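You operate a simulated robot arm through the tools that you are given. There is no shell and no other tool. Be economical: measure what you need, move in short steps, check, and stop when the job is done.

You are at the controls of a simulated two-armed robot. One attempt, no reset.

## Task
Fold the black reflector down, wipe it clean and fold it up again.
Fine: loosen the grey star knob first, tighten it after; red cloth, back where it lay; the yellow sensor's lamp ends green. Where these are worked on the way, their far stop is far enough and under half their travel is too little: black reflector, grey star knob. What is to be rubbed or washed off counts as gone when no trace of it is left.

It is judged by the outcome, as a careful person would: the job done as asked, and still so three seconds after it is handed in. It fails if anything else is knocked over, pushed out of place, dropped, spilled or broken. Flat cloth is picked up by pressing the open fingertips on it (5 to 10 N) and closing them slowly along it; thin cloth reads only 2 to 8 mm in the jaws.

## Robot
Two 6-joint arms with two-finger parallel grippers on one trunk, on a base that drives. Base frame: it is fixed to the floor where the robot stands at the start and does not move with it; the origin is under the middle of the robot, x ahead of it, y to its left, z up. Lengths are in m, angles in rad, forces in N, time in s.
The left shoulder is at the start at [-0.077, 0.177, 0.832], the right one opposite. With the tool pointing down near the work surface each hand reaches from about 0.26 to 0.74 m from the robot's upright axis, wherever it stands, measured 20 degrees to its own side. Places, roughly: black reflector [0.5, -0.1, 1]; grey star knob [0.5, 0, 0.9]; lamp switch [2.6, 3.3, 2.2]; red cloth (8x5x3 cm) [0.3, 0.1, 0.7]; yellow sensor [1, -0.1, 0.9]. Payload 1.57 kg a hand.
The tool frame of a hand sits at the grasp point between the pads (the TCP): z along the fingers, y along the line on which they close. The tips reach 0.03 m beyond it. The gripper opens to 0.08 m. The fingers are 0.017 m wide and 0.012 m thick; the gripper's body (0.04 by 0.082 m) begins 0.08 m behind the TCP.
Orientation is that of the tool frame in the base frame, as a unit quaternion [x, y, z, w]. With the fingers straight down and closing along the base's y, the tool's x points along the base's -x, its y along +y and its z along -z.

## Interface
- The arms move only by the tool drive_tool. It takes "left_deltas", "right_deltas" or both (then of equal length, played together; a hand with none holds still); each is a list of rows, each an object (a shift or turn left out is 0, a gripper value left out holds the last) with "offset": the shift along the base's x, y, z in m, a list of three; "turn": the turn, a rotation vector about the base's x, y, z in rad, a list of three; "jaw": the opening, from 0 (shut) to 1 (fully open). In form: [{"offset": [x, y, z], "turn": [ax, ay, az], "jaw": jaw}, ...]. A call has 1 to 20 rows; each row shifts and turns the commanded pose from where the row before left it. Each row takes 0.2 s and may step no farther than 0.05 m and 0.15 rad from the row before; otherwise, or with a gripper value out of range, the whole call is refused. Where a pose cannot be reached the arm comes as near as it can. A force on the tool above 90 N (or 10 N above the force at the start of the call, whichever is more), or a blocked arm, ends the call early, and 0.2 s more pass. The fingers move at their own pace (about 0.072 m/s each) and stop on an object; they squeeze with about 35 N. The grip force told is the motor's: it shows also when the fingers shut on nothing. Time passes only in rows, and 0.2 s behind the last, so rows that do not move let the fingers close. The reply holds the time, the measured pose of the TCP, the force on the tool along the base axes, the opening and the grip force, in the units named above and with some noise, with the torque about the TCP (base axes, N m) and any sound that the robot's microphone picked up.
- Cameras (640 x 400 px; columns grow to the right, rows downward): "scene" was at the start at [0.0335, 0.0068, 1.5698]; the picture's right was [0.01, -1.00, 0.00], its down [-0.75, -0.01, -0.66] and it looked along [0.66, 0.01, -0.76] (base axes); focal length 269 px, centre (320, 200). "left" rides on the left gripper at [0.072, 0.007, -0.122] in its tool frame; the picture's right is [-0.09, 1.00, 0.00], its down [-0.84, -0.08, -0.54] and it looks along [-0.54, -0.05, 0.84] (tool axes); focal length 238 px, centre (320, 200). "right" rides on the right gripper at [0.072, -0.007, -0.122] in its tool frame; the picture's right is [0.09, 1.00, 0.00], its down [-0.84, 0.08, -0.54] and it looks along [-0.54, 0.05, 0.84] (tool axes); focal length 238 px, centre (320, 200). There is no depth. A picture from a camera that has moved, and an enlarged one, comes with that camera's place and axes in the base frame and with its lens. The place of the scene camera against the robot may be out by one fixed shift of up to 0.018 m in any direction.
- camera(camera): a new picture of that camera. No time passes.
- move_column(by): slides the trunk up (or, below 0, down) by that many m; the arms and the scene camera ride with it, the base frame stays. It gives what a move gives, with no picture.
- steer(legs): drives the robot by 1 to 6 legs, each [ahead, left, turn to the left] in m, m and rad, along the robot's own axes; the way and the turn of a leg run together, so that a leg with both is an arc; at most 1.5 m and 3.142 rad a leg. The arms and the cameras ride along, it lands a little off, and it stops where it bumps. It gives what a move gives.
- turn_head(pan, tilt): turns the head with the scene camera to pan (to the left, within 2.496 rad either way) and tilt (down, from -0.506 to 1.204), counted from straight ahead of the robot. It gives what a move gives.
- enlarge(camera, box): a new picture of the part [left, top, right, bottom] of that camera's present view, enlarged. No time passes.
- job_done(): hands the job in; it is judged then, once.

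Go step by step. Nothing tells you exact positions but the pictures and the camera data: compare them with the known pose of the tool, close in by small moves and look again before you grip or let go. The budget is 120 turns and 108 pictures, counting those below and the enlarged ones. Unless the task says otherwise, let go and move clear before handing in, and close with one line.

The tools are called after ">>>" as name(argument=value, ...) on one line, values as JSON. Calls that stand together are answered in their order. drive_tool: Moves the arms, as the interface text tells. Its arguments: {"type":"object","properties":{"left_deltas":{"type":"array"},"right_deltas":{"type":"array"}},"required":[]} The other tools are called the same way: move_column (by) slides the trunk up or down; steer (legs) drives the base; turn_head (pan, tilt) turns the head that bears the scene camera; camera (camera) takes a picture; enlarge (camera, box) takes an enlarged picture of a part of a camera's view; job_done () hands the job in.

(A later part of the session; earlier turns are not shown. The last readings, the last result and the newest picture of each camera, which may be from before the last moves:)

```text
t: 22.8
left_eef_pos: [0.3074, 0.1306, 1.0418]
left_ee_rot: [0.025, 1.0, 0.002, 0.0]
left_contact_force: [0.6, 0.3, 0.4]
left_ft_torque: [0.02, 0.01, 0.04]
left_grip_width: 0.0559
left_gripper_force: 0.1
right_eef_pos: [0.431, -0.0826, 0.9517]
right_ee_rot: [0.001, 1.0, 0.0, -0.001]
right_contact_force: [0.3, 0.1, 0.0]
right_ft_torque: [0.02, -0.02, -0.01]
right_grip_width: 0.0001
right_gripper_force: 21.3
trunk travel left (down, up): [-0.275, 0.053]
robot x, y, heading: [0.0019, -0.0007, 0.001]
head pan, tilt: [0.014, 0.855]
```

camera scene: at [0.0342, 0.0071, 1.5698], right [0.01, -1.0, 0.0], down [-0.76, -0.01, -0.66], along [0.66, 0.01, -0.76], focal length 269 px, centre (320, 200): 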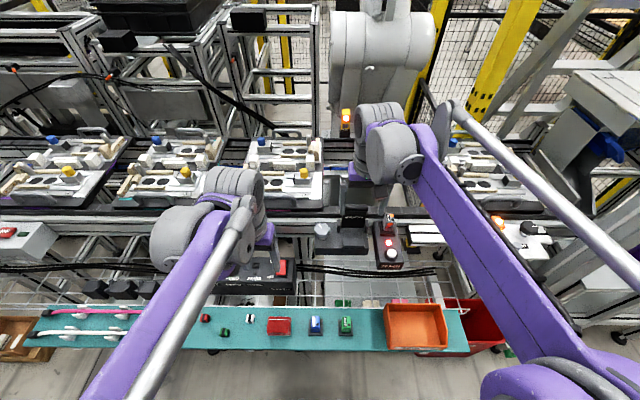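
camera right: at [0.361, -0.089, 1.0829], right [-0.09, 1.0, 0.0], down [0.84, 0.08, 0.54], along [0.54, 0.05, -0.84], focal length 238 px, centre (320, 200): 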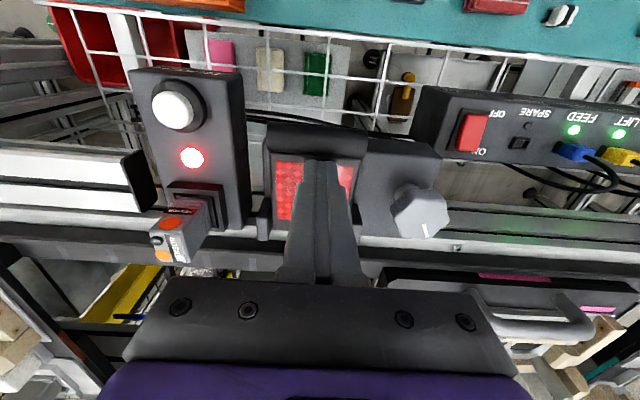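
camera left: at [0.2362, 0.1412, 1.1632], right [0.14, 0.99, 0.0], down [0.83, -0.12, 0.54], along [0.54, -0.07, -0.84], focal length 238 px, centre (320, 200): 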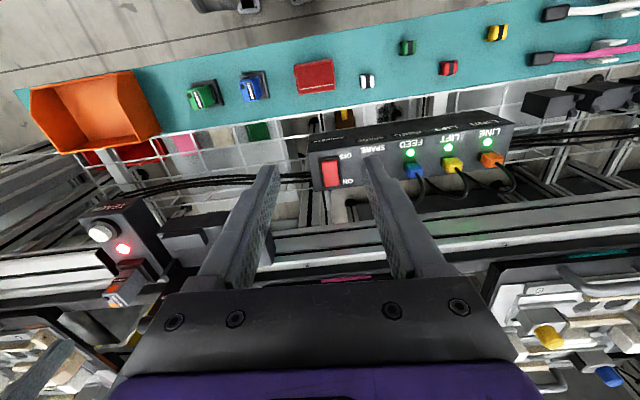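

No contact force yet. I'll retreat and look at how it lies.

>>> drive_tool(right_deltas=[{"offset": [0, 0, 0.04]}, {"offset": [-0.02, -0.03, 0.04]}, {"offset": [-0.03, -0.05, 0.01]}, {"offset": [-0.02, -0.045, 0.0]}])

>>> camera(camera="right")

>>> enlarge(camera="scene", box=[290, 190, 450, 290])

```text
refused: row 2 steps farther than a row can; nothing moved
```

```text
68 pictures are left
camera right: at [0.3611, -0.0892, 1.073], right [-0.09, 1.0, 0.0], down [0.84, 0.08, 0.54], along [0.54, 0.05, -0.84], focal length 238 px, centre (320, 200)
```

right: 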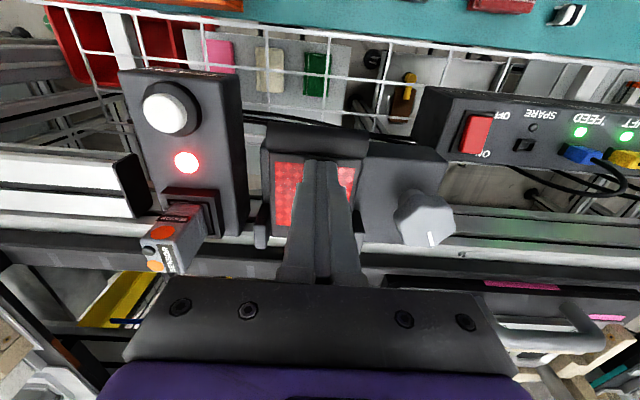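

```text
4.00 times, centred on (370, 240) of scene
camera zoom: at [0.0336, 0.0068, 1.5698], right [0.01, -1.0, 0.0], down [-0.76, -0.01, -0.66], along [0.66, 0.01, -0.76], focal length 1076 px, centre (120, 40)
```

zoom: 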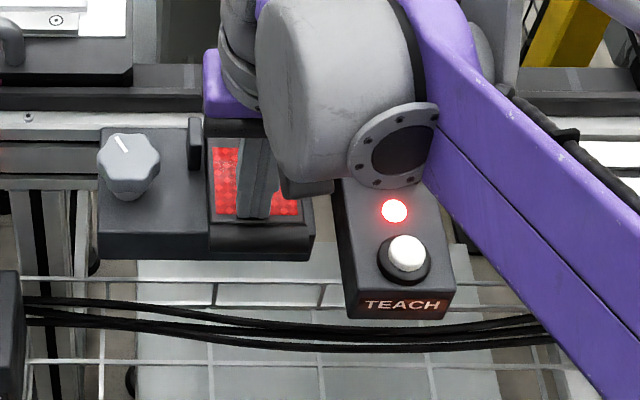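

The panel moved a bit further down. I'll continue until contact.

>>> drive_tool(right_deltas=[{"offset": [0, 0, -0.003]}, {"offset": [0, 0, -0.002]}, {"offset": [0, 0, -0.002]}, {}])

>>> enlarge(camera="scene", box=[290, 190, 450, 290])

```text
t: 23.7
left_eef_pos: [0.3032, 0.1314, 1.0417]
left_ee_rot: [0.025, 1.0, 0.001, 0.001]
left_contact_force: [-0.3, 0.1, 0.5]
left_ft_torque: [0.0, 0.02, 0.0]
left_grip_width: 0.0562
left_gripper_force: 0.0
right_eef_pos: [0.4326, -0.0829, 0.9509]
right_ee_rot: [0.0, 1.0, -0.002, 0.004]
right_contact_force: [1.6, -0.1, 61.3]
right_ft_torque: [0.01, -0.5, -0.14]
right_grip_width: 0.0001
right_gripper_force: 22.0
trunk travel left (down, up): [-0.275, 0.053]
robot x, y, heading: [0.0008, -0.0012, 0.004]
head pan, tilt: [0.014, 0.855]
stopped in row 4 (right hand): the force on the tool passed its limit at 92 N (the readings are from after the stop); the commanded pose is now the measured one
```

```text
4.00 times, centred on (370, 240) of scene
camera zoom: at [0.029, 0.0075, 1.5698], right [0.01, -1.0, 0.0], down [-0.75, -0.01, -0.66], along [0.66, 0.01, -0.75], focal length 1076 px, centre (120, 40)
```

zoom: 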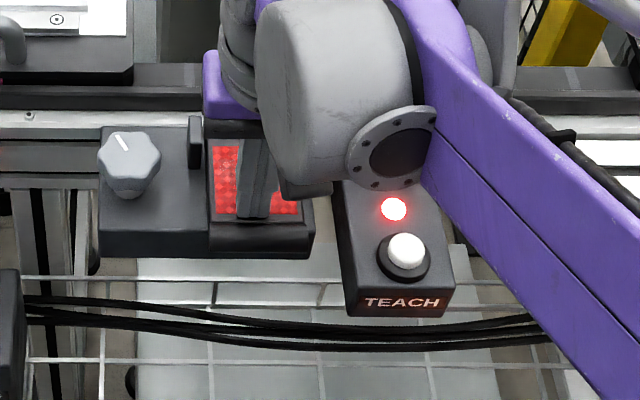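

It's at the hard stop, with the face at about z 0.921. I'll retreat the right hand to the side.

>>> drive_tool(right_deltas=[{"offset": [0, 0, 0.03]}, {"offset": [0, 0, 0.045]}, {"offset": [-0.02, -0.03, 0.02]}, {"offset": [-0.02, -0.03, 0.02]}, {"offset": [-0.02, -0.03, 0.02]}, {"offset": [-0.02, -0.03, 0.0]}])

>>> camera(camera="right")

>>> enlarge(camera="scene", box=[330, 210, 390, 250])

```text
t: 25.1
left_eef_pos: [0.3074, 0.1296, 1.0424]
left_ee_rot: [0.024, 1.0, 0.002, 0.001]
left_contact_force: [0.3, -0.1, 0.4]
left_ft_torque: [-0.01, -0.02, 0.01]
left_grip_width: 0.0558
left_gripper_force: 0.1
right_eef_pos: [0.3514, -0.2043, 1.0827]
right_ee_rot: [0.0, 1.0, 0.0, 0.004]
right_contact_force: [-1.0, 0.2, 0.3]
right_ft_torque: [-0.02, -0.02, -0.02]
right_grip_width: 0.0
right_gripper_force: 21.0
trunk travel left (down, up): [-0.275, 0.053]
robot x, y, heading: [0.0013, 0.0021, -0.002]
head pan, tilt: [0.014, 0.855]
```

```text
65 pictures are left
camera right: at [0.2798, -0.2095, 1.2037], right [-0.09, 1.0, 0.0], down [0.83, 0.08, 0.55], along [0.54, 0.05, -0.84], focal length 238 px, centre (320, 200)
```

right: 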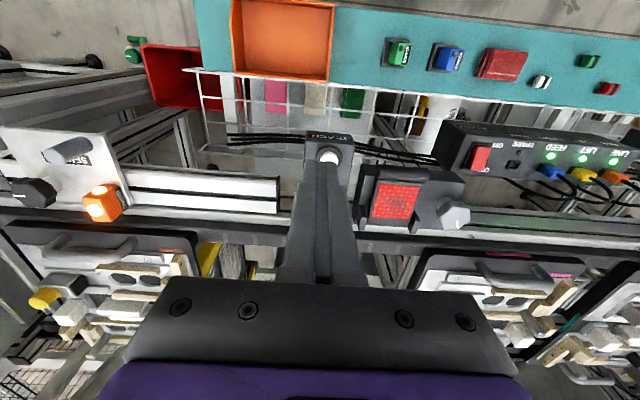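

```text
10.00 times, centred on (360, 230) of scene
camera zoom: at [0.033, 0.0063, 1.5698], right [0.01, -1.0, 0.0], down [-0.75, -0.01, -0.66], along [0.66, 0.01, -0.75], focal length 2691 px, centre (-80, -100)
```

zoom: 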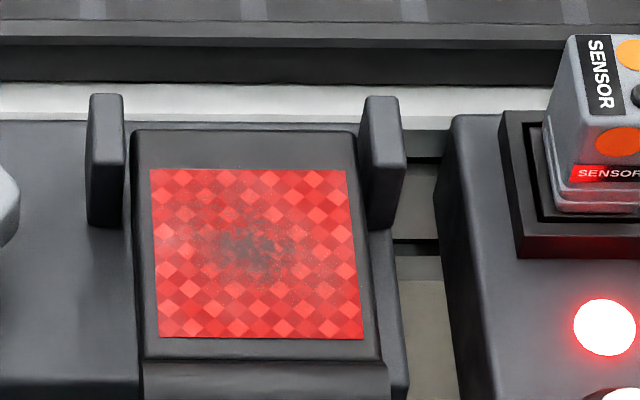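

The dirt smudge sits in the middle of the red face, centred at about (0.465, -0.088). Next I'll inspect the red cloth with the left hand.

>>> drive_tool(left_deltas=[{"offset": [-0.02, -0.003, -0.04], "jaw": 1.0, "turn": [0, 0, -0.05]}, {"offset": [-0.02, -0.003, -0.04]}, {"offset": [-0.01, 0, -0.02]}])

>>> camera(camera="left")

>>> enlarge(camera="right", box=[440, 30, 560, 110])

>>> enlarge(camera="right", box=[340, 150, 480, 240])

```text
t: 25.9
left_eef_pos: [0.2556, 0.1236, 0.9415]
left_ee_rot: [0.049, 0.999, 0.001, 0.0]
left_contact_force: [-0.7, 0.4, 0.0]
left_ft_torque: [-0.01, -0.01, 0.0]
left_grip_width: 0.0799
left_gripper_force: 0.1
right_eef_pos: [0.3516, -0.2038, 1.0818]
right_ee_rot: [0.0, 1.0, 0.0, 0.003]
right_contact_force: [0.1, -0.4, -0.1]
right_ft_torque: [0.03, -0.01, -0.02]
right_grip_width: 0.0002
right_gripper_force: 21.0
trunk travel left (down, up): [-0.275, 0.053]
robot x, y, heading: [0.0013, 0.0029, -0.003]
head pan, tilt: [0.014, 0.855]
```

```text
63 pictures are left
camera left: at [0.1862, 0.1372, 1.0632], right [0.19, 0.98, 0.0], down [0.82, -0.16, 0.54], along [0.53, -0.1, -0.84], focal length 238 px, centre (320, 200)
```

left: 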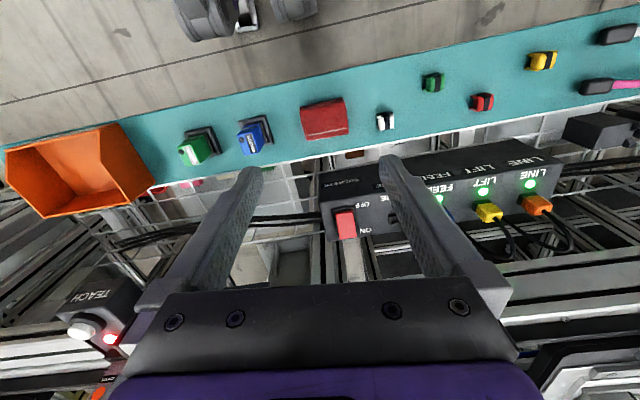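

```text
5.00 times, centred on (500, 70) of right
camera zoom: at [0.2807, -0.2089, 1.2035], right [-0.09, 1.0, 0.0], down [0.83, 0.08, 0.55], along [0.54, 0.05, -0.84], focal length 1192 px, centre (-580, 850)
```

zoom: 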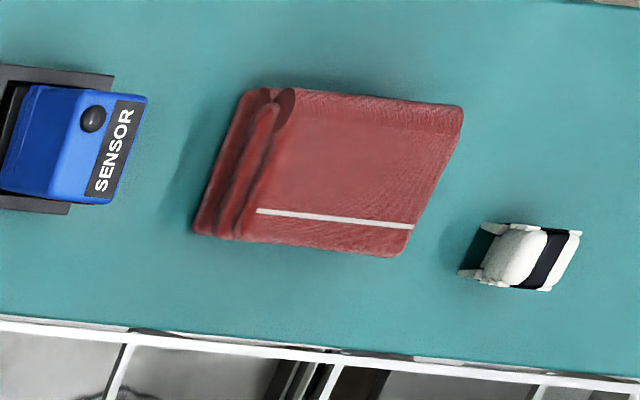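

```text
4.44 times, centred on (410, 195) of right
camera zoom: at [0.2807, -0.2089, 1.2035], right [-0.09, 1.0, 0.0], down [0.83, 0.08, 0.55], along [0.54, 0.05, -0.84], focal length 1059 px, centre (-80, 222)
```

zoom: 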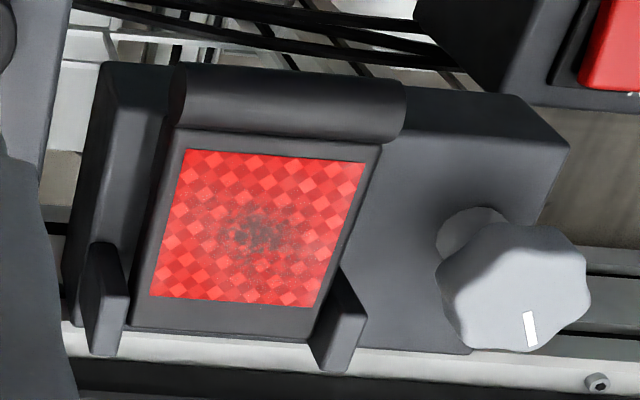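

The cloth is a thick folded pad with its centre at about (0.275, 0.127) and its top at about z 0.705. I'll grip it across its 5 cm side, closing along x, so I'll yaw the left hand 90° above it and look.

>>> drive_tool(left_deltas=[{"offset": [0.005, 0, -0.01], "turn": [0, 0, 0.139]}, {"offset": [0.005, 0, -0.01], "turn": [0, 0, 0.139]}, {"offset": [0.005, 0, -0.01], "turn": [0, 0, 0.139]}, {"offset": [0.004, 0.003, -0.01], "turn": [0, 0, 0.139]}, {"offset": [0, 0, -0.01], "turn": [0, 0, 0.139]}, {"offset": [0, 0, -0.01], "turn": [0, 0, 0.139]}, {"offset": [0, 0, -0.01], "turn": [0, 0, 0.139]}, {"offset": [0, 0, -0.01], "turn": [0, 0, 0.139]}, {"offset": [0, 0, -0.01], "turn": [0, 0, 0.139]}, {"offset": [0, 0, -0.01], "turn": [0, 0, 0.139]}, {"turn": [0, 0, 0.139]}, {"turn": [0, 0, 0.139]}])

>>> camera(camera="left")

>>> camera(camera="scene")

```text
t: 28.5
left_eef_pos: [0.2765, 0.1274, 0.8416]
left_ee_rot: [-0.707, 0.708, 0.001, -0.001]
left_contact_force: [0.1, 0.0, -0.3]
left_ft_torque: [0.0, 0.01, -0.03]
left_grip_width: 0.0801
left_gripper_force: 0.1
right_eef_pos: [0.3533, -0.2031, 1.0823]
right_ee_rot: [0.0, 1.0, 0.0, 0.002]
right_contact_force: [0.9, -0.7, -0.2]
right_ft_torque: [0.0, -0.01, 0.01]
right_grip_width: 0.0
right_gripper_force: 20.9
trunk travel left (down, up): [-0.275, 0.053]
robot x, y, heading: [0.0003, 0.0033, 0.004]
head pan, tilt: [0.014, 0.855]
```

```text
60 pictures are left
camera left: at [0.2705, 0.0563, 0.9635], right [-1.0, 0.09, 0.0], down [0.08, 0.84, 0.54], along [0.05, 0.54, -0.84], focal length 238 px, centre (320, 200)
```

left: 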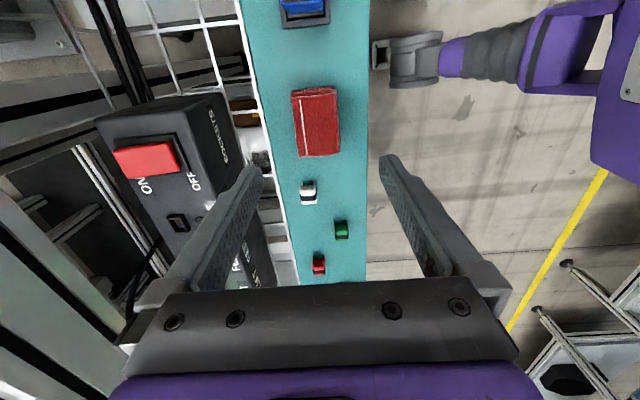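

```text
59 pictures are left
camera scene: at [0.0338, 0.0068, 1.5698], right [0.01, -1.0, 0.0], down [-0.76, -0.01, -0.66], along [0.66, 0.01, -0.76], focal length 269 px, centre (320, 200)
```

scene: 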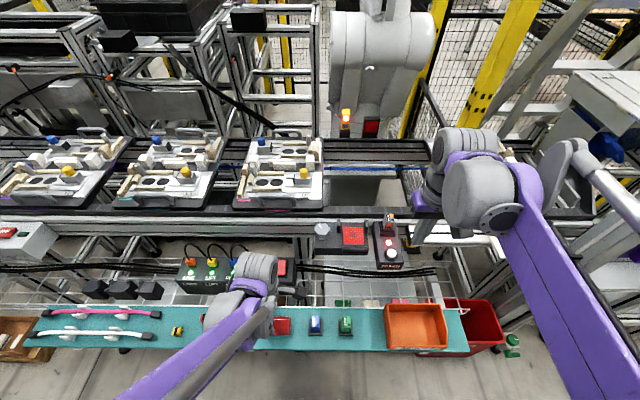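

The cloth lies below and slightly ahead along the fingers' line, at about (0.279, 0.125). I'll descend further and check again.

>>> drive_tool(left_deltas=[{"offset": [0.003, -0.002, -0.03]}, {"offset": [0, 0, -0.03]}, {"offset": [0, 0, -0.03]}, {}])

>>> camera(camera="left")

>>> enlarge(camera="right", box=[440, 10, 580, 110])

```text
t: 29.5
left_eef_pos: [0.2793, 0.1239, 0.7511]
left_ee_rot: [-0.706, 0.708, 0.001, -0.001]
left_contact_force: [0.9, 0.0, -0.3]
left_ft_torque: [0.02, 0.0, 0.02]
left_grip_width: 0.08
left_gripper_force: 0.2
right_eef_pos: [0.3517, -0.2031, 1.0818]
right_ee_rot: [0.001, 1.0, 0.0, 0.003]
right_contact_force: [-0.1, -0.6, -0.1]
right_ft_torque: [0.0, -0.03, 0.01]
right_grip_width: 0.0
right_gripper_force: 21.5
trunk travel left (down, up): [-0.275, 0.053]
robot x, y, heading: [-0.001, 0.0022, -0.001]
head pan, tilt: [0.014, 0.855]
```

```text
58 pictures are left
camera left: at [0.2724, 0.0531, 0.8729], right [-1.0, 0.1, 0.0], down [0.08, 0.84, 0.54], along [0.05, 0.54, -0.84], focal length 238 px, centre (320, 200)
```

left: 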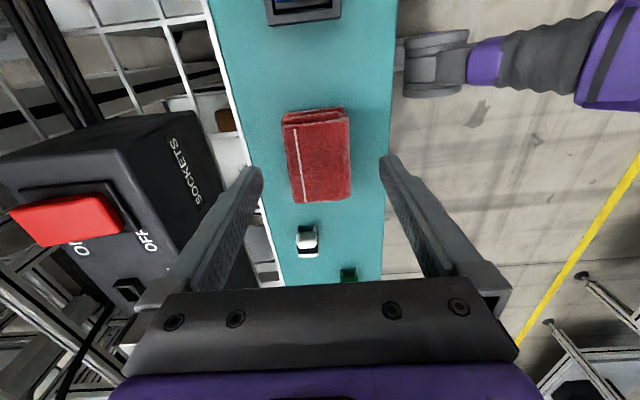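

```text
4.00 times, centred on (510, 60) of right
camera zoom: at [0.2803, -0.2089, 1.2036], right [-0.09, 1.0, 0.0], down [0.83, 0.08, 0.55], along [0.54, 0.05, -0.84], focal length 953 px, centre (-440, 760)
```

zoom: 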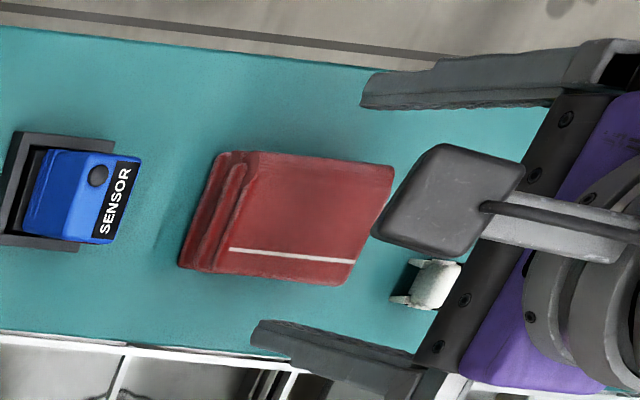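

The cloth centre is at about (0.281, 0.127) with its top at about z 0.695. I'll lower the tips below its top edge and check.

>>> drive_tool(left_deltas=[{"offset": [0.0015, 0.003, -0.02]}, {"offset": [0, 0, -0.018]}, {}])

>>> camera(camera="left")

>>> enlarge(camera="right", box=[440, 10, 580, 110])

```text
t: 30.3
left_eef_pos: [0.2802, 0.1278, 0.7127]
left_ee_rot: [-0.706, 0.708, 0.002, -0.002]
left_contact_force: [-0.6, 0.0, 0.4]
left_ft_torque: [-0.01, 0.0, 0.01]
left_grip_width: 0.08
left_gripper_force: 0.0
right_eef_pos: [0.3517, -0.2034, 1.0831]
right_ee_rot: [0.0, 1.0, 0.0, 0.003]
right_contact_force: [-0.1, 1.2, 0.0]
right_ft_torque: [0.01, -0.02, 0.01]
right_grip_width: 0.0003
right_gripper_force: 21.3
trunk travel left (down, up): [-0.275, 0.053]
robot x, y, heading: [-0.0004, -0.0026, 0.003]
head pan, tilt: [0.014, 0.855]
```

```text
56 pictures are left
camera left: at [0.274, 0.0569, 0.8348], right [-1.0, 0.1, 0.0], down [0.08, 0.84, 0.54], along [0.05, 0.54, -0.84], focal length 238 px, centre (320, 200)
```

left: 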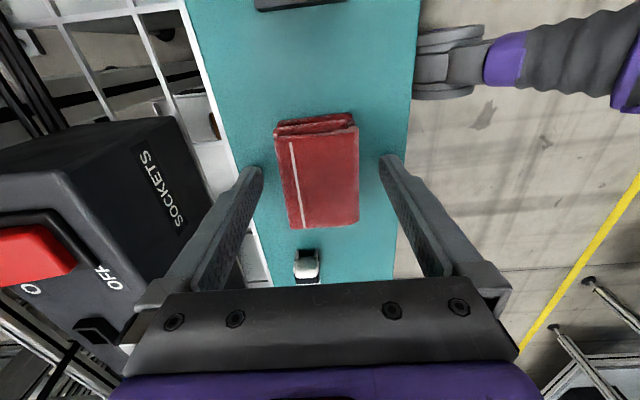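

```text
4.00 times, centred on (510, 60) of right
camera zoom: at [0.2805, -0.2089, 1.2035], right [-0.09, 1.0, 0.0], down [0.83, 0.08, 0.55], along [0.54, 0.05, -0.84], focal length 953 px, centre (-440, 760)
```

zoom: 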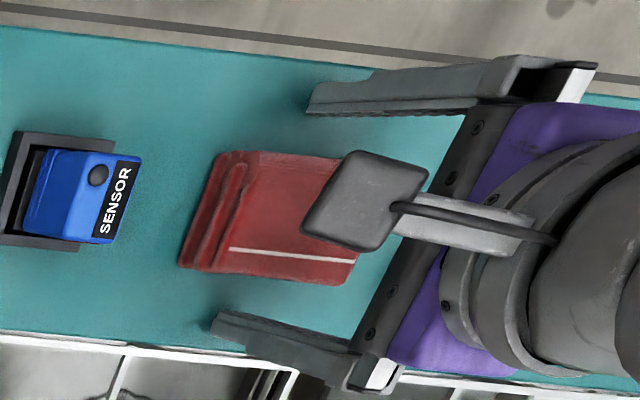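

The fingers straddle the cloth. I'll close slowly.

>>> drive_tool(left_deltas=[{"offset": [0, -0.002, 0], "jaw": 0.8}, {"jaw": 0.7}, {"jaw": 0.6}, {"jaw": 0.5}, {"jaw": 0.4}, {"jaw": 0.3}, {"jaw": 0.2}, {"jaw": 0.1}, {"jaw": 0.0}, {}])

>>> camera(camera="left")

```text
t: 32.5
left_eef_pos: [0.2811, 0.1275, 0.7132]
left_ee_rot: [-0.706, 0.709, 0.002, -0.002]
left_contact_force: [0.4, -0.3, 0.9]
left_ft_torque: [0.03, -0.04, 0.05]
left_grip_width: 0.0487
left_gripper_force: 34.9
right_eef_pos: [0.3533, -0.2032, 1.0828]
right_ee_rot: [0.0, 1.0, -0.001, 0.003]
right_contact_force: [-0.5, 0.1, 0.6]
right_ft_torque: [-0.02, 0.02, -0.02]
right_grip_width: 0.0
right_gripper_force: 21.0
trunk travel left (down, up): [-0.275, 0.053]
robot x, y, heading: [0.0014, 0.0008, -0.003]
head pan, tilt: [0.014, 0.855]
```

```text
54 pictures are left
camera left: at [0.2744, 0.0552, 0.8347], right [-1.0, 0.1, 0.0], down [0.08, 0.84, 0.54], along [0.05, 0.54, -0.84], focal length 238 px, centre (320, 200)
```

left: 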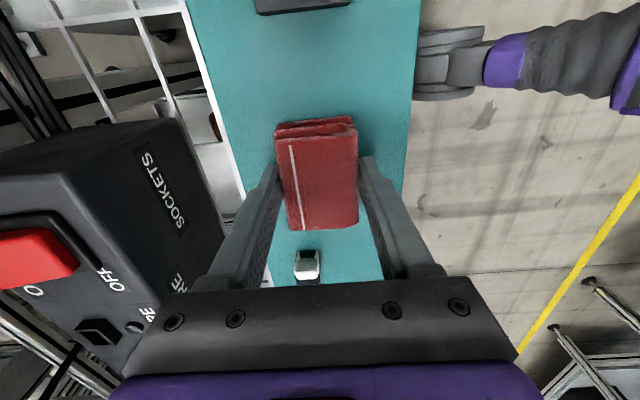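

The cloth is held at 49 mm. I'll lift it straight up and move the right hand further aside.

>>> drive_tool(left_deltas=[{"offset": [0, 0, 0.02]}, {"offset": [0, 0, 0.03]}, {"offset": [0, 0, 0.04]}, {"offset": [0, 0, 0.05]}, {"offset": [0, 0, 0.05]}, {"offset": [0, 0, 0.05]}, {"offset": [0, 0, 0.05]}], right_deltas=[{"offset": [-0.01, -0.02, 0.02]}, {"offset": [-0.01, -0.02, 0.02]}, {"offset": [0, -0.02, 0.02]}, {"offset": [0, -0.02, 0.02]}, {"offset": [0, -0.02, 0.02]}, {"offset": [0, -0.02, 0]}, {}])

>>> camera(camera="left")

>>> camera(camera="right")

>>> camera(camera="scene")

```text
t: 34.1
left_eef_pos: [0.2803, 0.1275, 1.004]
left_ee_rot: [-0.706, 0.708, 0.0, -0.001]
left_contact_force: [0.4, 0.5, -0.2]
left_ft_torque: [0.0, 0.03, 0.01]
left_grip_width: 0.0489
left_gripper_force: 35.0
right_eef_pos: [0.3331, -0.3245, 1.1816]
right_ee_rot: [0.0, 1.0, -0.001, 0.003]
right_contact_force: [-0.2, 0.0, -0.2]
right_ft_torque: [0.04, -0.01, 0.01]
right_grip_width: 0.0
right_gripper_force: 21.4
trunk travel left (down, up): [-0.275, 0.053]
robot x, y, heading: [-0.0014, -0.0026, -0.002]
head pan, tilt: [0.014, 0.855]
```

```text
53 pictures are left
camera left: at [0.2738, 0.0558, 1.1258], right [-1.0, 0.1, 0.0], down [0.08, 0.84, 0.54], along [0.05, 0.54, -0.84], focal length 238 px, centre (320, 200)
```

left: 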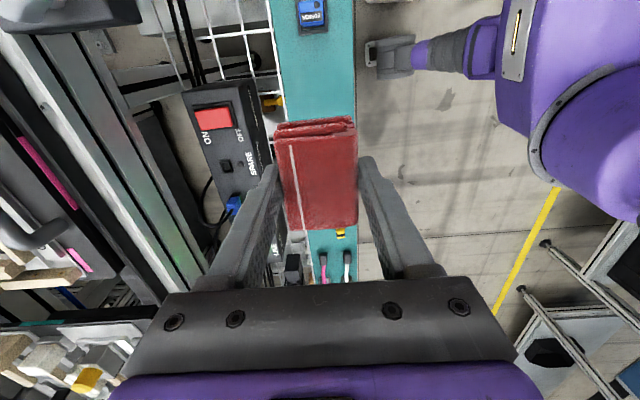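

```text
52 pictures are left
camera right: at [0.2619, -0.3295, 1.303], right [-0.09, 1.0, 0.0], down [0.83, 0.08, 0.55], along [0.54, 0.05, -0.84], focal length 238 px, centre (320, 200)
```

right: 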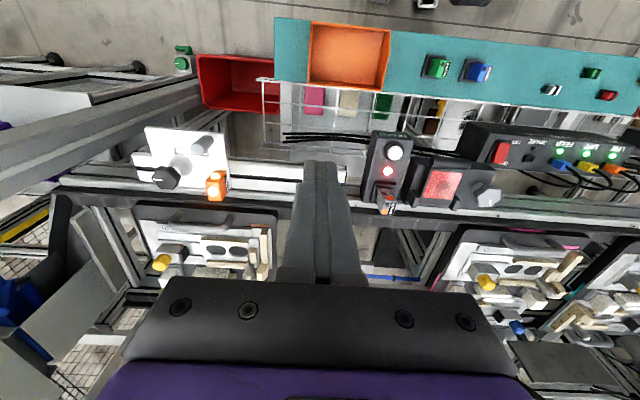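

```text
51 pictures are left
camera scene: at [0.0333, 0.0071, 1.5698], right [0.01, -1.0, 0.0], down [-0.75, -0.01, -0.66], along [0.66, 0.01, -0.75], focal length 269 px, centre (320, 200)
```

scene: 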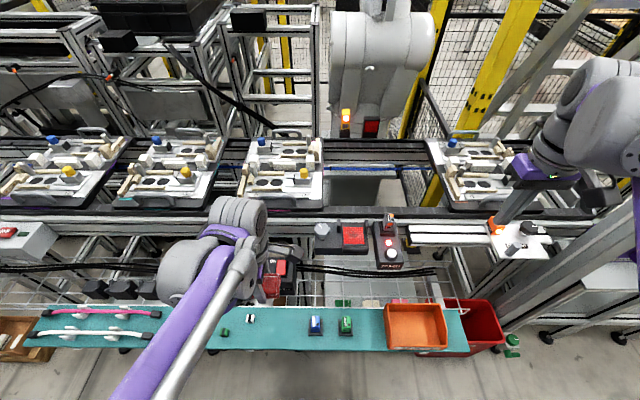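

The cloth is lifted cleanly. I'll carry it over the reflector.

>>> drive_tool(left_deltas=[{"offset": [0.0, 0, 0.03]}, {"offset": [0.025, -0.031, 0]}, {"offset": [0.025, -0.031, 0]}, {"offset": [0.025, -0.031, 0]}, {"offset": [0.025, -0.031, 0]}, {"offset": [0.025, -0.031, 0]}, {"offset": [0.025, -0.031, 0]}, {"offset": [0.025, -0.0295, 0]}, {}])

>>> camera(camera="left")

>>> enlarge(camera="scene", box=[300, 190, 420, 265])

>>> enlarge(camera="right", box=[360, 110, 520, 230])

```text
t: 36.1
left_eef_pos: [0.457, -0.0884, 1.0341]
left_ee_rot: [-0.706, 0.709, 0.001, -0.002]
left_contact_force: [-0.1, 0.7, -0.8]
left_ft_torque: [-0.03, -0.01, 0.0]
left_grip_width: 0.0491
left_gripper_force: 34.9
right_eef_pos: [0.3341, -0.3238, 1.1824]
right_ee_rot: [0.001, 1.0, -0.001, 0.003]
right_contact_force: [-0.7, 0.3, -0.5]
right_ft_torque: [0.01, -0.02, -0.03]
right_grip_width: 0.0
right_gripper_force: 21.3
trunk travel left (down, up): [-0.275, 0.053]
robot x, y, heading: [-0.0007, 0.0002, -0.001]
head pan, tilt: [0.014, 0.855]
```

```text
50 pictures are left
camera left: at [0.4505, -0.1601, 1.1552], right [-1.0, 0.1, 0.0], down [0.08, 0.84, 0.54], along [0.05, 0.54, -0.84], focal length 238 px, centre (320, 200)
```

left: 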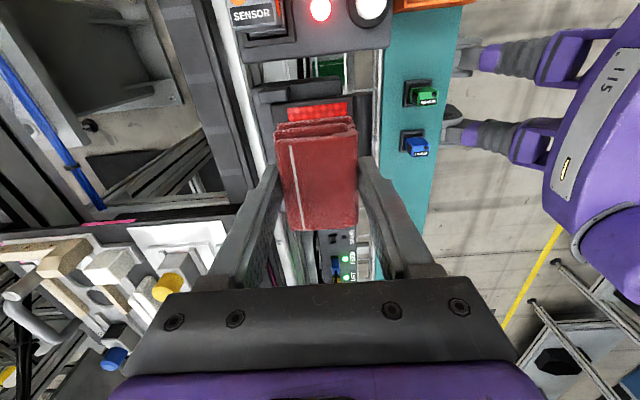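

```text
5.33 times, centred on (360, 228) of scene
camera zoom: at [0.033, 0.0075, 1.5698], right [0.01, -1.0, 0.0], down [-0.75, -0.01, -0.66], along [0.66, 0.01, -0.75], focal length 1435 px, centre (107, 53)
```

zoom: 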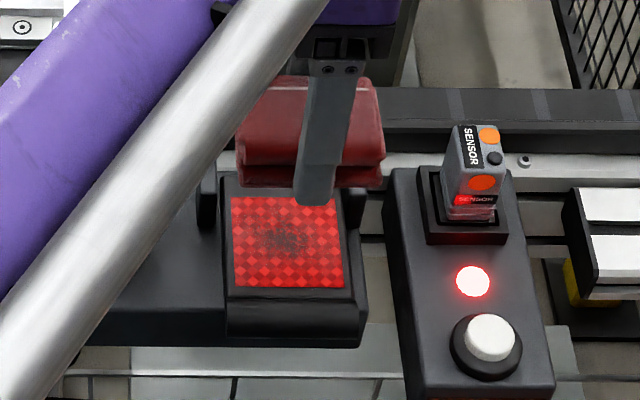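

```text
3.33 times, centred on (440, 170) of right
camera zoom: at [0.2617, -0.3289, 1.3031], right [-0.09, 1.0, 0.0], down [0.83, 0.08, 0.55], along [0.54, 0.05, -0.84], focal length 794 px, centre (-80, 300)
```

zoom: 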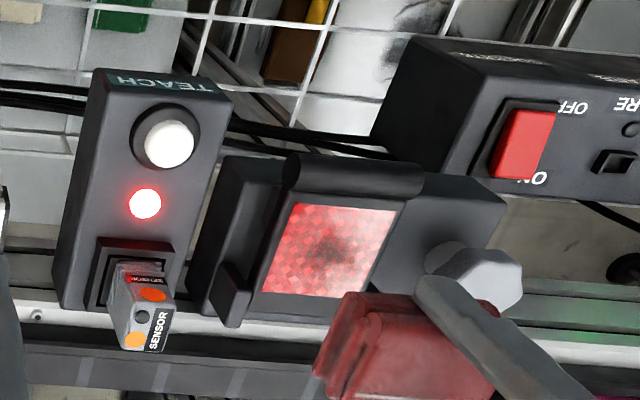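

Comparing edges, the fingertips are about level with the cloth's underside, so they would scrape the face instead of the cloth. I'll take it back and re-grip about 14 mm higher so the cloth protrudes.

>>> drive_tool(left_deltas=[{"offset": [-0.025, 0.0295, 0]}, {"offset": [-0.025, 0.031, 0]}, {"offset": [-0.025, 0.031, 0]}, {"offset": [-0.025, 0.031, 0]}, {"offset": [-0.025, 0.031, 0]}, {"offset": [-0.025, 0.031, 0]}, {"offset": [-0.025, 0.031, 0]}, {"offset": [0, 0, -0.04]}, {"offset": [0, 0, -0.05]}, {"offset": [0, 0, -0.05]}, {"offset": [0, 0, -0.05]}, {"offset": [0, 0, -0.05]}, {"offset": [0, 0, -0.04]}, {"offset": [0, 0, -0.03]}, {"offset": [0, 0, -0.01]}, {}])

>>> camera(camera="left")

>>> enlarge(camera="right", box=[440, 20, 600, 120])

```text
t: 39.5
left_eef_pos: [0.2814, 0.1273, 0.7134]
left_ee_rot: [-0.705, 0.709, 0.001, -0.002]
left_contact_force: [2.0, 0.0, 8.8]
left_ft_torque: [0.01, -0.28, 0.02]
left_grip_width: 0.0484
left_gripper_force: 35.2
right_eef_pos: [0.3341, -0.3246, 1.1809]
right_ee_rot: [0.0, 1.0, 0.0, 0.003]
right_contact_force: [0.7, -0.8, 0.0]
right_ft_torque: [-0.02, 0.0, 0.05]
right_grip_width: 0.0
right_gripper_force: 20.7
trunk travel left (down, up): [-0.275, 0.053]
robot x, y, heading: [-0.0017, -0.0017, -0.003]
head pan, tilt: [0.014, 0.855]
```

```text
47 pictures are left
camera left: at [0.2745, 0.056, 0.8345], right [-1.0, 0.1, 0.0], down [0.08, 0.84, 0.54], along [0.05, 0.54, -0.84], focal length 238 px, centre (320, 200)
```

left: 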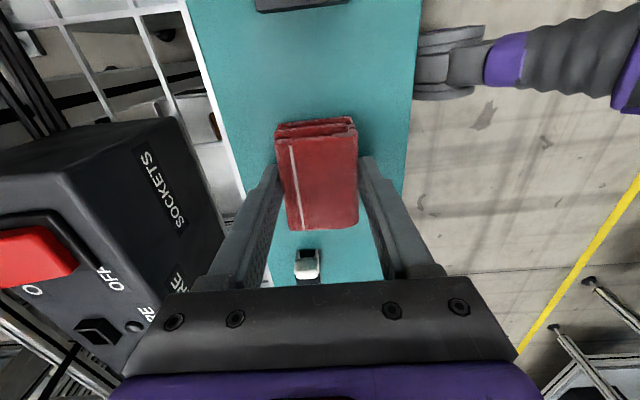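

```text
4.00 times, centred on (520, 70) of right
camera zoom: at [0.2622, -0.3297, 1.303], right [-0.09, 1.0, 0.0], down [0.83, 0.08, 0.55], along [0.54, 0.05, -0.84], focal length 953 px, centre (-480, 720)
```

zoom: 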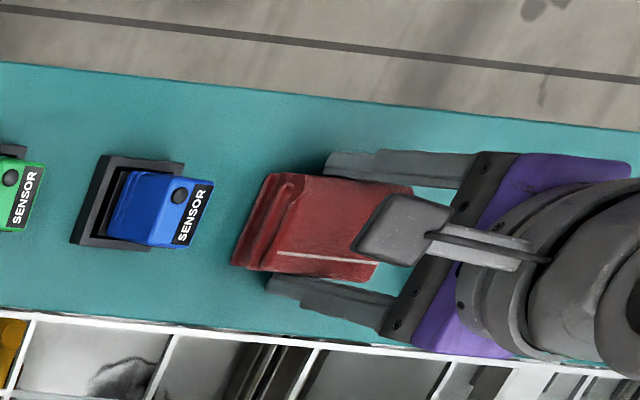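

The cloth is back on the shelf with a light 9 N contact. I'll open, rise 14 mm and close again.

>>> drive_tool(left_deltas=[{"jaw": 0.8}, {"jaw": 0.8}, {"offset": [0, 0, 0.014]}, {"jaw": 0.65}, {"jaw": 0.55}, {"jaw": 0.4}, {"jaw": 0.2}, {"jaw": 0.0}, {}, {}])

>>> camera(camera="left")

```text
t: 41.7
left_eef_pos: [0.2803, 0.1268, 0.7275]
left_ee_rot: [-0.706, 0.708, 0.002, -0.001]
left_contact_force: [0.7, -0.1, 5.1]
left_ft_torque: [0.01, -0.03, 0.03]
left_grip_width: 0.0487
left_gripper_force: 35.0
right_eef_pos: [0.3345, -0.3237, 1.1819]
right_ee_rot: [-0.001, 1.0, 0.001, 0.002]
right_contact_force: [0.5, 0.0, -0.3]
right_ft_torque: [-0.04, -0.01, -0.01]
right_grip_width: 0.0
right_gripper_force: 21.3
trunk travel left (down, up): [-0.275, 0.053]
robot x, y, heading: [0.0036, 0.0007, -0.0]
head pan, tilt: [0.014, 0.855]
```

```text
45 pictures are left
camera left: at [0.2738, 0.0554, 0.8486], right [-1.0, 0.1, 0.0], down [0.08, 0.84, 0.54], along [0.05, 0.54, -0.84], focal length 238 px, centre (320, 200)
```

left: 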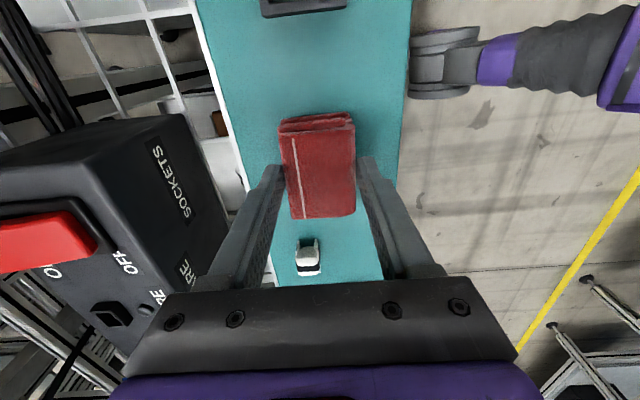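

Re-gripped higher. I'll carry it over the reflector again and lower it toward the face.

>>> drive_tool(left_deltas=[{"offset": [0, 0, 0.04]}, {"offset": [0, 0, 0.05]}, {"offset": [0, 0, 0.05]}, {"offset": [0, 0, 0.05]}, {"offset": [0, 0, 0.05]}, {"offset": [0, 0, 0.05]}, {"offset": [0, 0, 0.017]}, {"offset": [0.025, -0.031, 0]}, {"offset": [0.025, -0.031, 0]}, {"offset": [0.025, -0.031, 0]}, {"offset": [0.025, -0.031, 0]}, {"offset": [0.025, -0.031, 0]}, {"offset": [0.025, -0.031, 0]}, {"offset": [0.023, -0.0295, 0]}, {"offset": [0, 0, -0.02]}, {"offset": [0, 0, -0.02]}, {}])

>>> enlarge(camera="scene", box=[300, 190, 420, 265])

>>> enlarge(camera="right", box=[360, 110, 520, 230])

```text
t: 45.3
left_eef_pos: [0.4544, -0.0899, 0.9937]
left_ee_rot: [-0.705, 0.709, 0.001, -0.001]
left_contact_force: [0.7, 0.7, 0.0]
left_ft_torque: [0.02, 0.03, 0.03]
left_grip_width: 0.0489
left_gripper_force: 35.1
right_eef_pos: [0.3339, -0.3245, 1.1811]
right_ee_rot: [0.0, 1.0, -0.001, 0.002]
right_contact_force: [-0.1, 0.8, 0.0]
right_ft_torque: [0.0, 0.0, -0.03]
right_grip_width: 0.0001
right_gripper_force: 21.2
trunk travel left (down, up): [-0.275, 0.053]
robot x, y, heading: [0.0018, -0.0016, 0.001]
head pan, tilt: [0.014, 0.855]
```

```text
5.33 times, centred on (360, 228) of scene
camera zoom: at [0.0337, 0.0069, 1.5698], right [0.01, -1.0, 0.0], down [-0.75, -0.01, -0.66], along [0.66, 0.01, -0.76], focal length 1435 px, centre (107, 53)
```

zoom: 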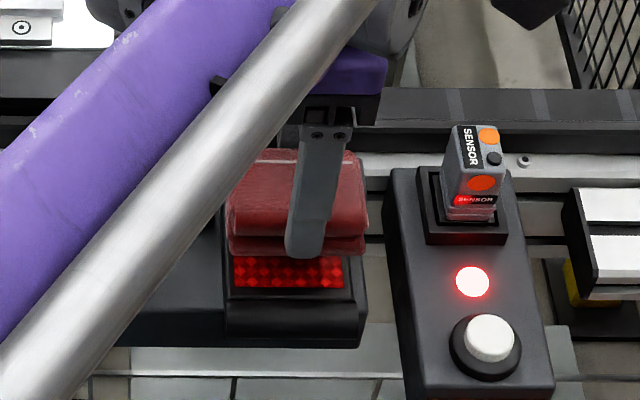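

```text
3.33 times, centred on (440, 170) of right
camera zoom: at [0.2623, -0.3295, 1.3029], right [-0.09, 1.0, 0.0], down [0.83, 0.08, 0.55], along [0.54, 0.05, -0.84], focal length 794 px, centre (-80, 300)
```

zoom: 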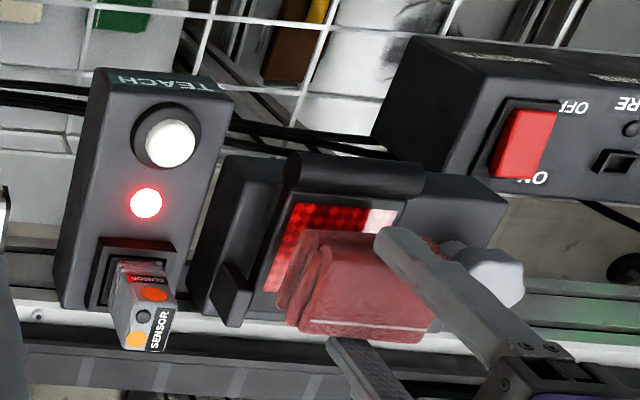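

The cloth's underside is just above the face. I'll shift slightly so it sits between the bar and the ears, then lower to light contact.

>>> drive_tool(left_deltas=[{"offset": [0.005, 0.002, -0.008]}, {"offset": [0, 0, -0.006]}, {"offset": [0, 0, -0.004]}, {"offset": [0, 0, -0.003]}, {}])

```text
t: 46.5
left_eef_pos: [0.4589, -0.0873, 0.9754]
left_ee_rot: [-0.706, 0.708, 0.001, -0.001]
left_contact_force: [3.3, -2.0, 16.0]
left_ft_torque: [0.54, -0.55, -0.14]
left_grip_width: 0.0486
left_gripper_force: 35.4
right_eef_pos: [0.3333, -0.3245, 1.1824]
right_ee_rot: [0.001, 1.0, 0.0, 0.003]
right_contact_force: [-0.1, -0.3, 0.6]
right_ft_torque: [-0.03, 0.0, -0.01]
right_grip_width: 0.0001
right_gripper_force: 21.3
trunk travel left (down, up): [-0.275, 0.053]
robot x, y, heading: [-0.0014, -0.0011, 0.004]
head pan, tilt: [0.014, 0.855]
```

The contact torque shows the 8 cm cloth edge catching the +y ear. I'll lift, turn the hand 90° so the 5 cm side lies between the ears, and lower again.

>>> drive_tool(left_deltas=[{"offset": [0, 0, 0.03]}, {"offset": [0.002, 0, 0.02], "turn": [0, 0, -0.131]}, {"offset": [0.003, 0.001, 0], "turn": [0, 0, -0.131]}, {"turn": [0, 0, -0.131]}, {"turn": [0, 0, -0.131]}, {"turn": [0, 0, -0.131]}, {"turn": [0, 0, -0.131]}, {"turn": [0, 0, -0.131]}, {"turn": [0, 0, -0.131]}, {"turn": [0, 0, -0.131]}, {"turn": [0, 0, -0.131]}, {"turn": [0, 0, -0.131]}, {"turn": [0, 0, -0.13]}, {}])

>>> camera(camera="left")

>>> enlarge(camera="right", box=[360, 110, 520, 230])

```text
t: 49.5
left_eef_pos: [0.4637, -0.0853, 1.0233]
left_ee_rot: [0.004, 1.0, 0.003, 0.0]
left_contact_force: [0.5, -0.9, -0.6]
left_ft_torque: [0.01, -0.03, 0.02]
left_grip_width: 0.0487
left_gripper_force: 35.4
right_eef_pos: [0.3348, -0.3234, 1.1821]
right_ee_rot: [-0.001, 1.0, -0.001, 0.003]
right_contact_force: [-0.4, 0.8, 0.4]
right_ft_torque: [0.0, 0.02, -0.01]
right_grip_width: 0.0
right_gripper_force: 21.4
trunk travel left (down, up): [-0.275, 0.053]
robot x, y, heading: [-0.0004, -0.0008, 0.0]
head pan, tilt: [0.014, 0.855]
```

```text
42 pictures are left
camera left: at [0.3921, -0.0782, 1.1449], right [0.1, 1.0, 0.0], down [0.84, -0.08, 0.54], along [0.54, -0.05, -0.84], focal length 238 px, centre (320, 200)
```

left: 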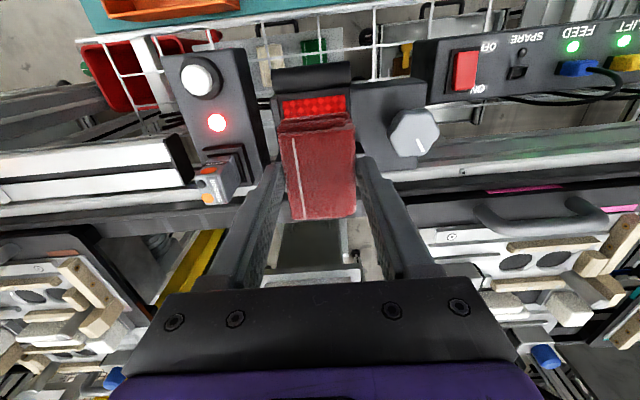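

```text
3.33 times, centred on (440, 170) of right
camera zoom: at [0.2624, -0.3295, 1.3028], right [-0.09, 1.0, 0.0], down [0.83, 0.08, 0.55], along [0.54, 0.05, -0.84], focal length 794 px, centre (-80, 300)
```

zoom: 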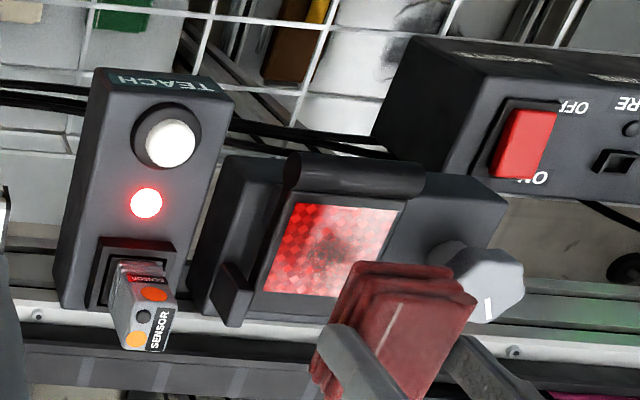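

The cloth's narrow side now fits between the ears. I'll lower it to light contact at about (0.47, -0.087).

>>> drive_tool(left_deltas=[{"offset": [0.006, -0.002, -0.02]}, {"offset": [0, 0, -0.02]}, {"offset": [0, 0, -0.004]}, {"offset": [0, 0, -0.004]}, {"offset": [0, 0, -0.002]}, {}])

>>> camera(camera="left")

```text
t: 50.9
left_eef_pos: [0.4709, -0.0872, 0.9751]
left_ee_rot: [0.002, 1.0, 0.002, 0.0]
left_contact_force: [0.4, -0.9, 1.0]
left_ft_torque: [0.02, 0.02, -0.01]
left_grip_width: 0.049
left_gripper_force: 34.7
right_eef_pos: [0.3341, -0.3247, 1.1823]
right_ee_rot: [0.0, 1.0, 0.0, 0.002]
right_contact_force: [0.2, -0.7, -0.1]
right_ft_torque: [0.02, -0.04, -0.01]
right_grip_width: 0.0
right_gripper_force: 21.4
trunk travel left (down, up): [-0.275, 0.053]
robot x, y, heading: [0.0043, -0.0011, 0.001]
head pan, tilt: [0.014, 0.855]
```

```text
40 pictures are left
camera left: at [0.3979, -0.0811, 1.0954], right [0.1, 1.0, 0.0], down [0.84, -0.08, 0.54], along [0.54, -0.05, -0.84], focal length 238 px, centre (320, 200)
```

left: 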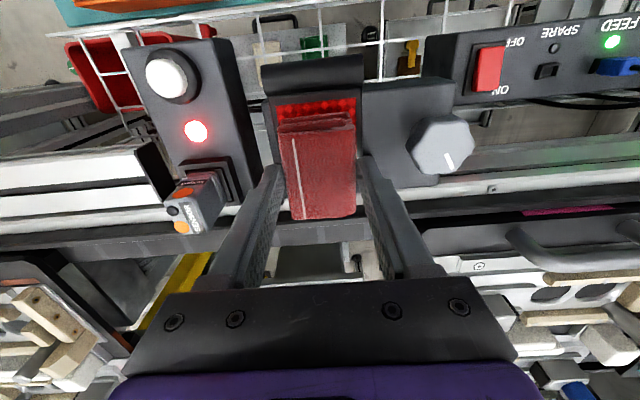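

>>> drive_tool(left_deltas=[{"offset": [0, 0, -0.003]}, {"offset": [0, 0, -0.002]}, {"offset": [0, 0, -0.002]}, {}])

```text
t: 51.9
left_eef_pos: [0.4691, -0.0892, 0.9678]
left_ee_rot: [0.003, 1.0, 0.002, 0.001]
left_contact_force: [5.1, -0.3, 22.2]
left_ft_torque: [-0.16, -0.14, -0.02]
left_grip_width: 0.0488
left_gripper_force: 35.4
right_eef_pos: [0.3343, -0.3243, 1.1824]
right_ee_rot: [0.0, 1.0, -0.002, 0.003]
right_contact_force: [-0.2, 0.4, 0.2]
right_ft_torque: [-0.02, -0.03, -0.01]
right_grip_width: 0.0
right_gripper_force: 21.9
trunk travel left (down, up): [-0.275, 0.053]
robot x, y, heading: [0.0027, -0.0003, 0.003]
head pan, tilt: [0.014, 0.855]
```

Flat contact with 22 N, well centred. I'll wipe with strokes along x and y.

>>> drive_tool(left_deltas=[{"offset": [0.01, 0, 0]}, {"offset": [0.01, 0, 0]}, {"offset": [-0.01, 0.006, 0]}, {"offset": [-0.012, 0, 0]}, {"offset": [0.012, -0.006, 0]}, {"offset": [0.01, -0.006, 0]}, {"offset": [-0.011, 0, 0]}, {"offset": [-0.011, 0, 0]}, {"offset": [0.011, 0.006, 0]}, {"offset": [0.011, 0, 0]}, {"offset": [-0.011, 0.006, 0]}, {"offset": [-0.011, -0.006, 0]}, {"offset": [0.011, -0.006, 0]}, {"offset": [0.011, 0.006, 0]}, {"offset": [-0.011, 0, 0]}, {"offset": [-0.008, 0, 0]}])

>>> drive_tool(left_deltas=[{"offset": [0, 0, 0.03]}, {"offset": [0, 0.01, 0.04]}, {"offset": [0, 0.04, 0.02]}, {"offset": [0, 0.045, 0]}, {"offset": [-0.01, 0.045, 0]}, {"offset": [-0.02, 0.04, 0]}])

>>> enlarge(camera="scene", box=[330, 210, 390, 250])

>>> enlarge(camera="right", box=[400, 140, 500, 220])

```text
t: 55.3
left_eef_pos: [0.4712, -0.0871, 0.9681]
left_ee_rot: [0.002, 1.0, 0.002, 0.001]
left_contact_force: [17.7, -0.5, 41.3]
left_ft_torque: [-0.12, -0.79, 0.0]
left_grip_width: 0.049
left_gripper_force: 35.0
right_eef_pos: [0.3349, -0.3237, 1.1836]
right_ee_rot: [0.0, 1.0, 0.0, 0.003]
right_contact_force: [0.3, -0.4, -0.2]
right_ft_torque: [-0.01, -0.01, 0.01]
right_grip_width: 0.0001
right_gripper_force: 21.0
trunk travel left (down, up): [-0.275, 0.053]
robot x, y, heading: [-0.0002, -0.0013, 0.001]
head pan, tilt: [0.014, 0.855]
```

```text
t: 56.7
left_eef_pos: [0.4397, 0.093, 1.0559]
left_ee_rot: [0.003, 1.0, 0.001, 0.0]
left_contact_force: [-0.4, -0.2, -0.6]
left_ft_torque: [-0.03, -0.04, 0.0]
left_grip_width: 0.0488
left_gripper_force: 34.7
right_eef_pos: [0.3322, -0.323, 1.1831]
right_ee_rot: [0.0, 1.0, -0.001, 0.003]
right_contact_force: [0.5, -0.4, 1.1]
right_ft_torque: [0.0, -0.03, -0.01]
right_grip_width: 0.0
right_gripper_force: 21.3
trunk travel left (down, up): [-0.275, 0.053]
robot x, y, heading: [0.0003, -0.0014, 0.001]
head pan, tilt: [0.014, 0.855]
```

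```text
10.00 times, centred on (360, 230) of scene
camera zoom: at [0.0325, 0.0077, 1.5698], right [0.01, -1.0, 0.0], down [-0.75, -0.01, -0.66], along [0.66, 0.01, -0.75], focal length 2691 px, centre (-80, -100)
```

zoom: 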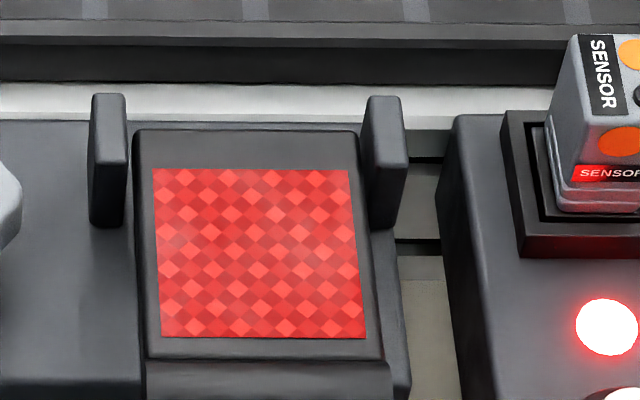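

```text
5.00 times, centred on (450, 180) of right
camera zoom: at [0.2612, -0.3288, 1.3032], right [-0.09, 1.0, 0.0], down [0.83, 0.08, 0.55], along [0.54, 0.05, -0.84], focal length 1192 px, centre (-330, 300)
```

zoom: 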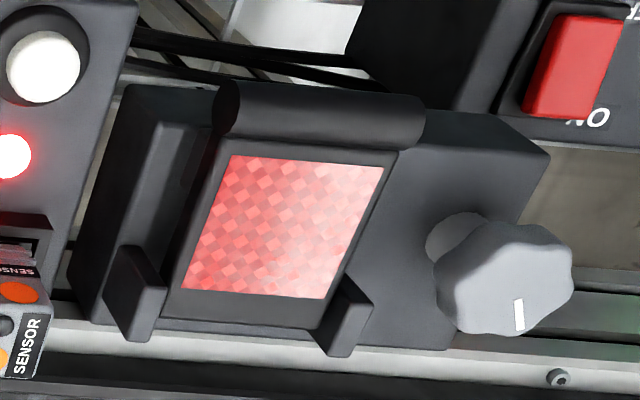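

The face is clean. I'll return the cloth to its place by turning back to yaw 90°, moving over and lowering.

>>> drive_tool(left_deltas=[{"offset": [-0.02, 0.004, 0], "turn": [0, 0, 0.131]}, {"offset": [-0.02, 0.004, 0], "turn": [0, 0, 0.131]}, {"offset": [-0.02, 0.004, 0], "turn": [0, 0, 0.131]}, {"offset": [-0.02, 0.004, 0], "turn": [0, 0, 0.131]}, {"offset": [-0.02, 0.004, 0], "turn": [0, 0, 0.131]}, {"offset": [-0.02, 0.004, 0], "turn": [0, 0, 0.131]}, {"offset": [-0.02, 0.004, 0], "turn": [0, 0, 0.131]}, {"offset": [-0.019, 0.0065, 0], "turn": [0, 0, 0.131]}, {"turn": [0, 0, 0.131]}, {"turn": [0, 0, 0.131]}, {"turn": [0, 0, 0.131]}, {"turn": [0, 0, 0.13]}, {"offset": [0, 0, -0.05]}, {"offset": [0, 0, -0.05]}, {"offset": [0, 0, -0.05]}, {"offset": [0, 0, -0.05]}, {"offset": [0, 0, -0.05]}, {"offset": [0, 0, -0.04]}, {"offset": [0, 0, -0.02]}, {}])

>>> camera(camera="left")

```text
t: 60.9
left_eef_pos: [0.2813, 0.1261, 0.7456]
left_ee_rot: [-0.706, 0.709, 0.002, -0.001]
left_contact_force: [-1.0, -0.4, -1.5]
left_ft_torque: [-0.01, 0.01, 0.01]
left_grip_width: 0.0487
left_gripper_force: 34.9
right_eef_pos: [0.3335, -0.324, 1.1819]
right_ee_rot: [0.0, 1.0, 0.0, 0.003]
right_contact_force: [0.3, 0.1, 0.0]
right_ft_torque: [0.02, 0.03, 0.01]
right_grip_width: 0.0001
right_gripper_force: 21.7
trunk travel left (down, up): [-0.275, 0.053]
robot x, y, heading: [0.0027, -0.0007, 0.004]
head pan, tilt: [0.014, 0.855]
```

```text
37 pictures are left
camera left: at [0.2746, 0.0554, 0.8672], right [-1.0, 0.1, 0.0], down [0.08, 0.84, 0.54], along [0.05, 0.54, -0.84], focal length 238 px, centre (320, 200)
```

left: 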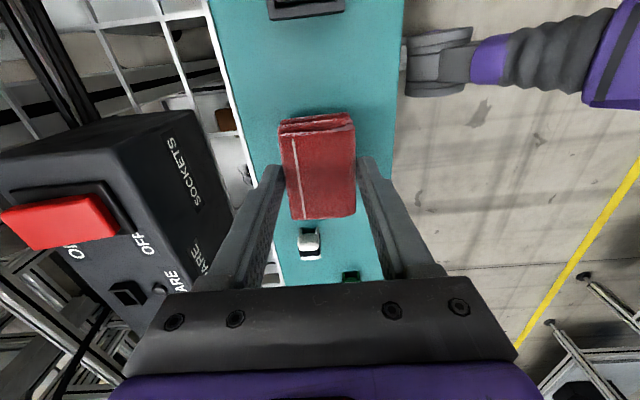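

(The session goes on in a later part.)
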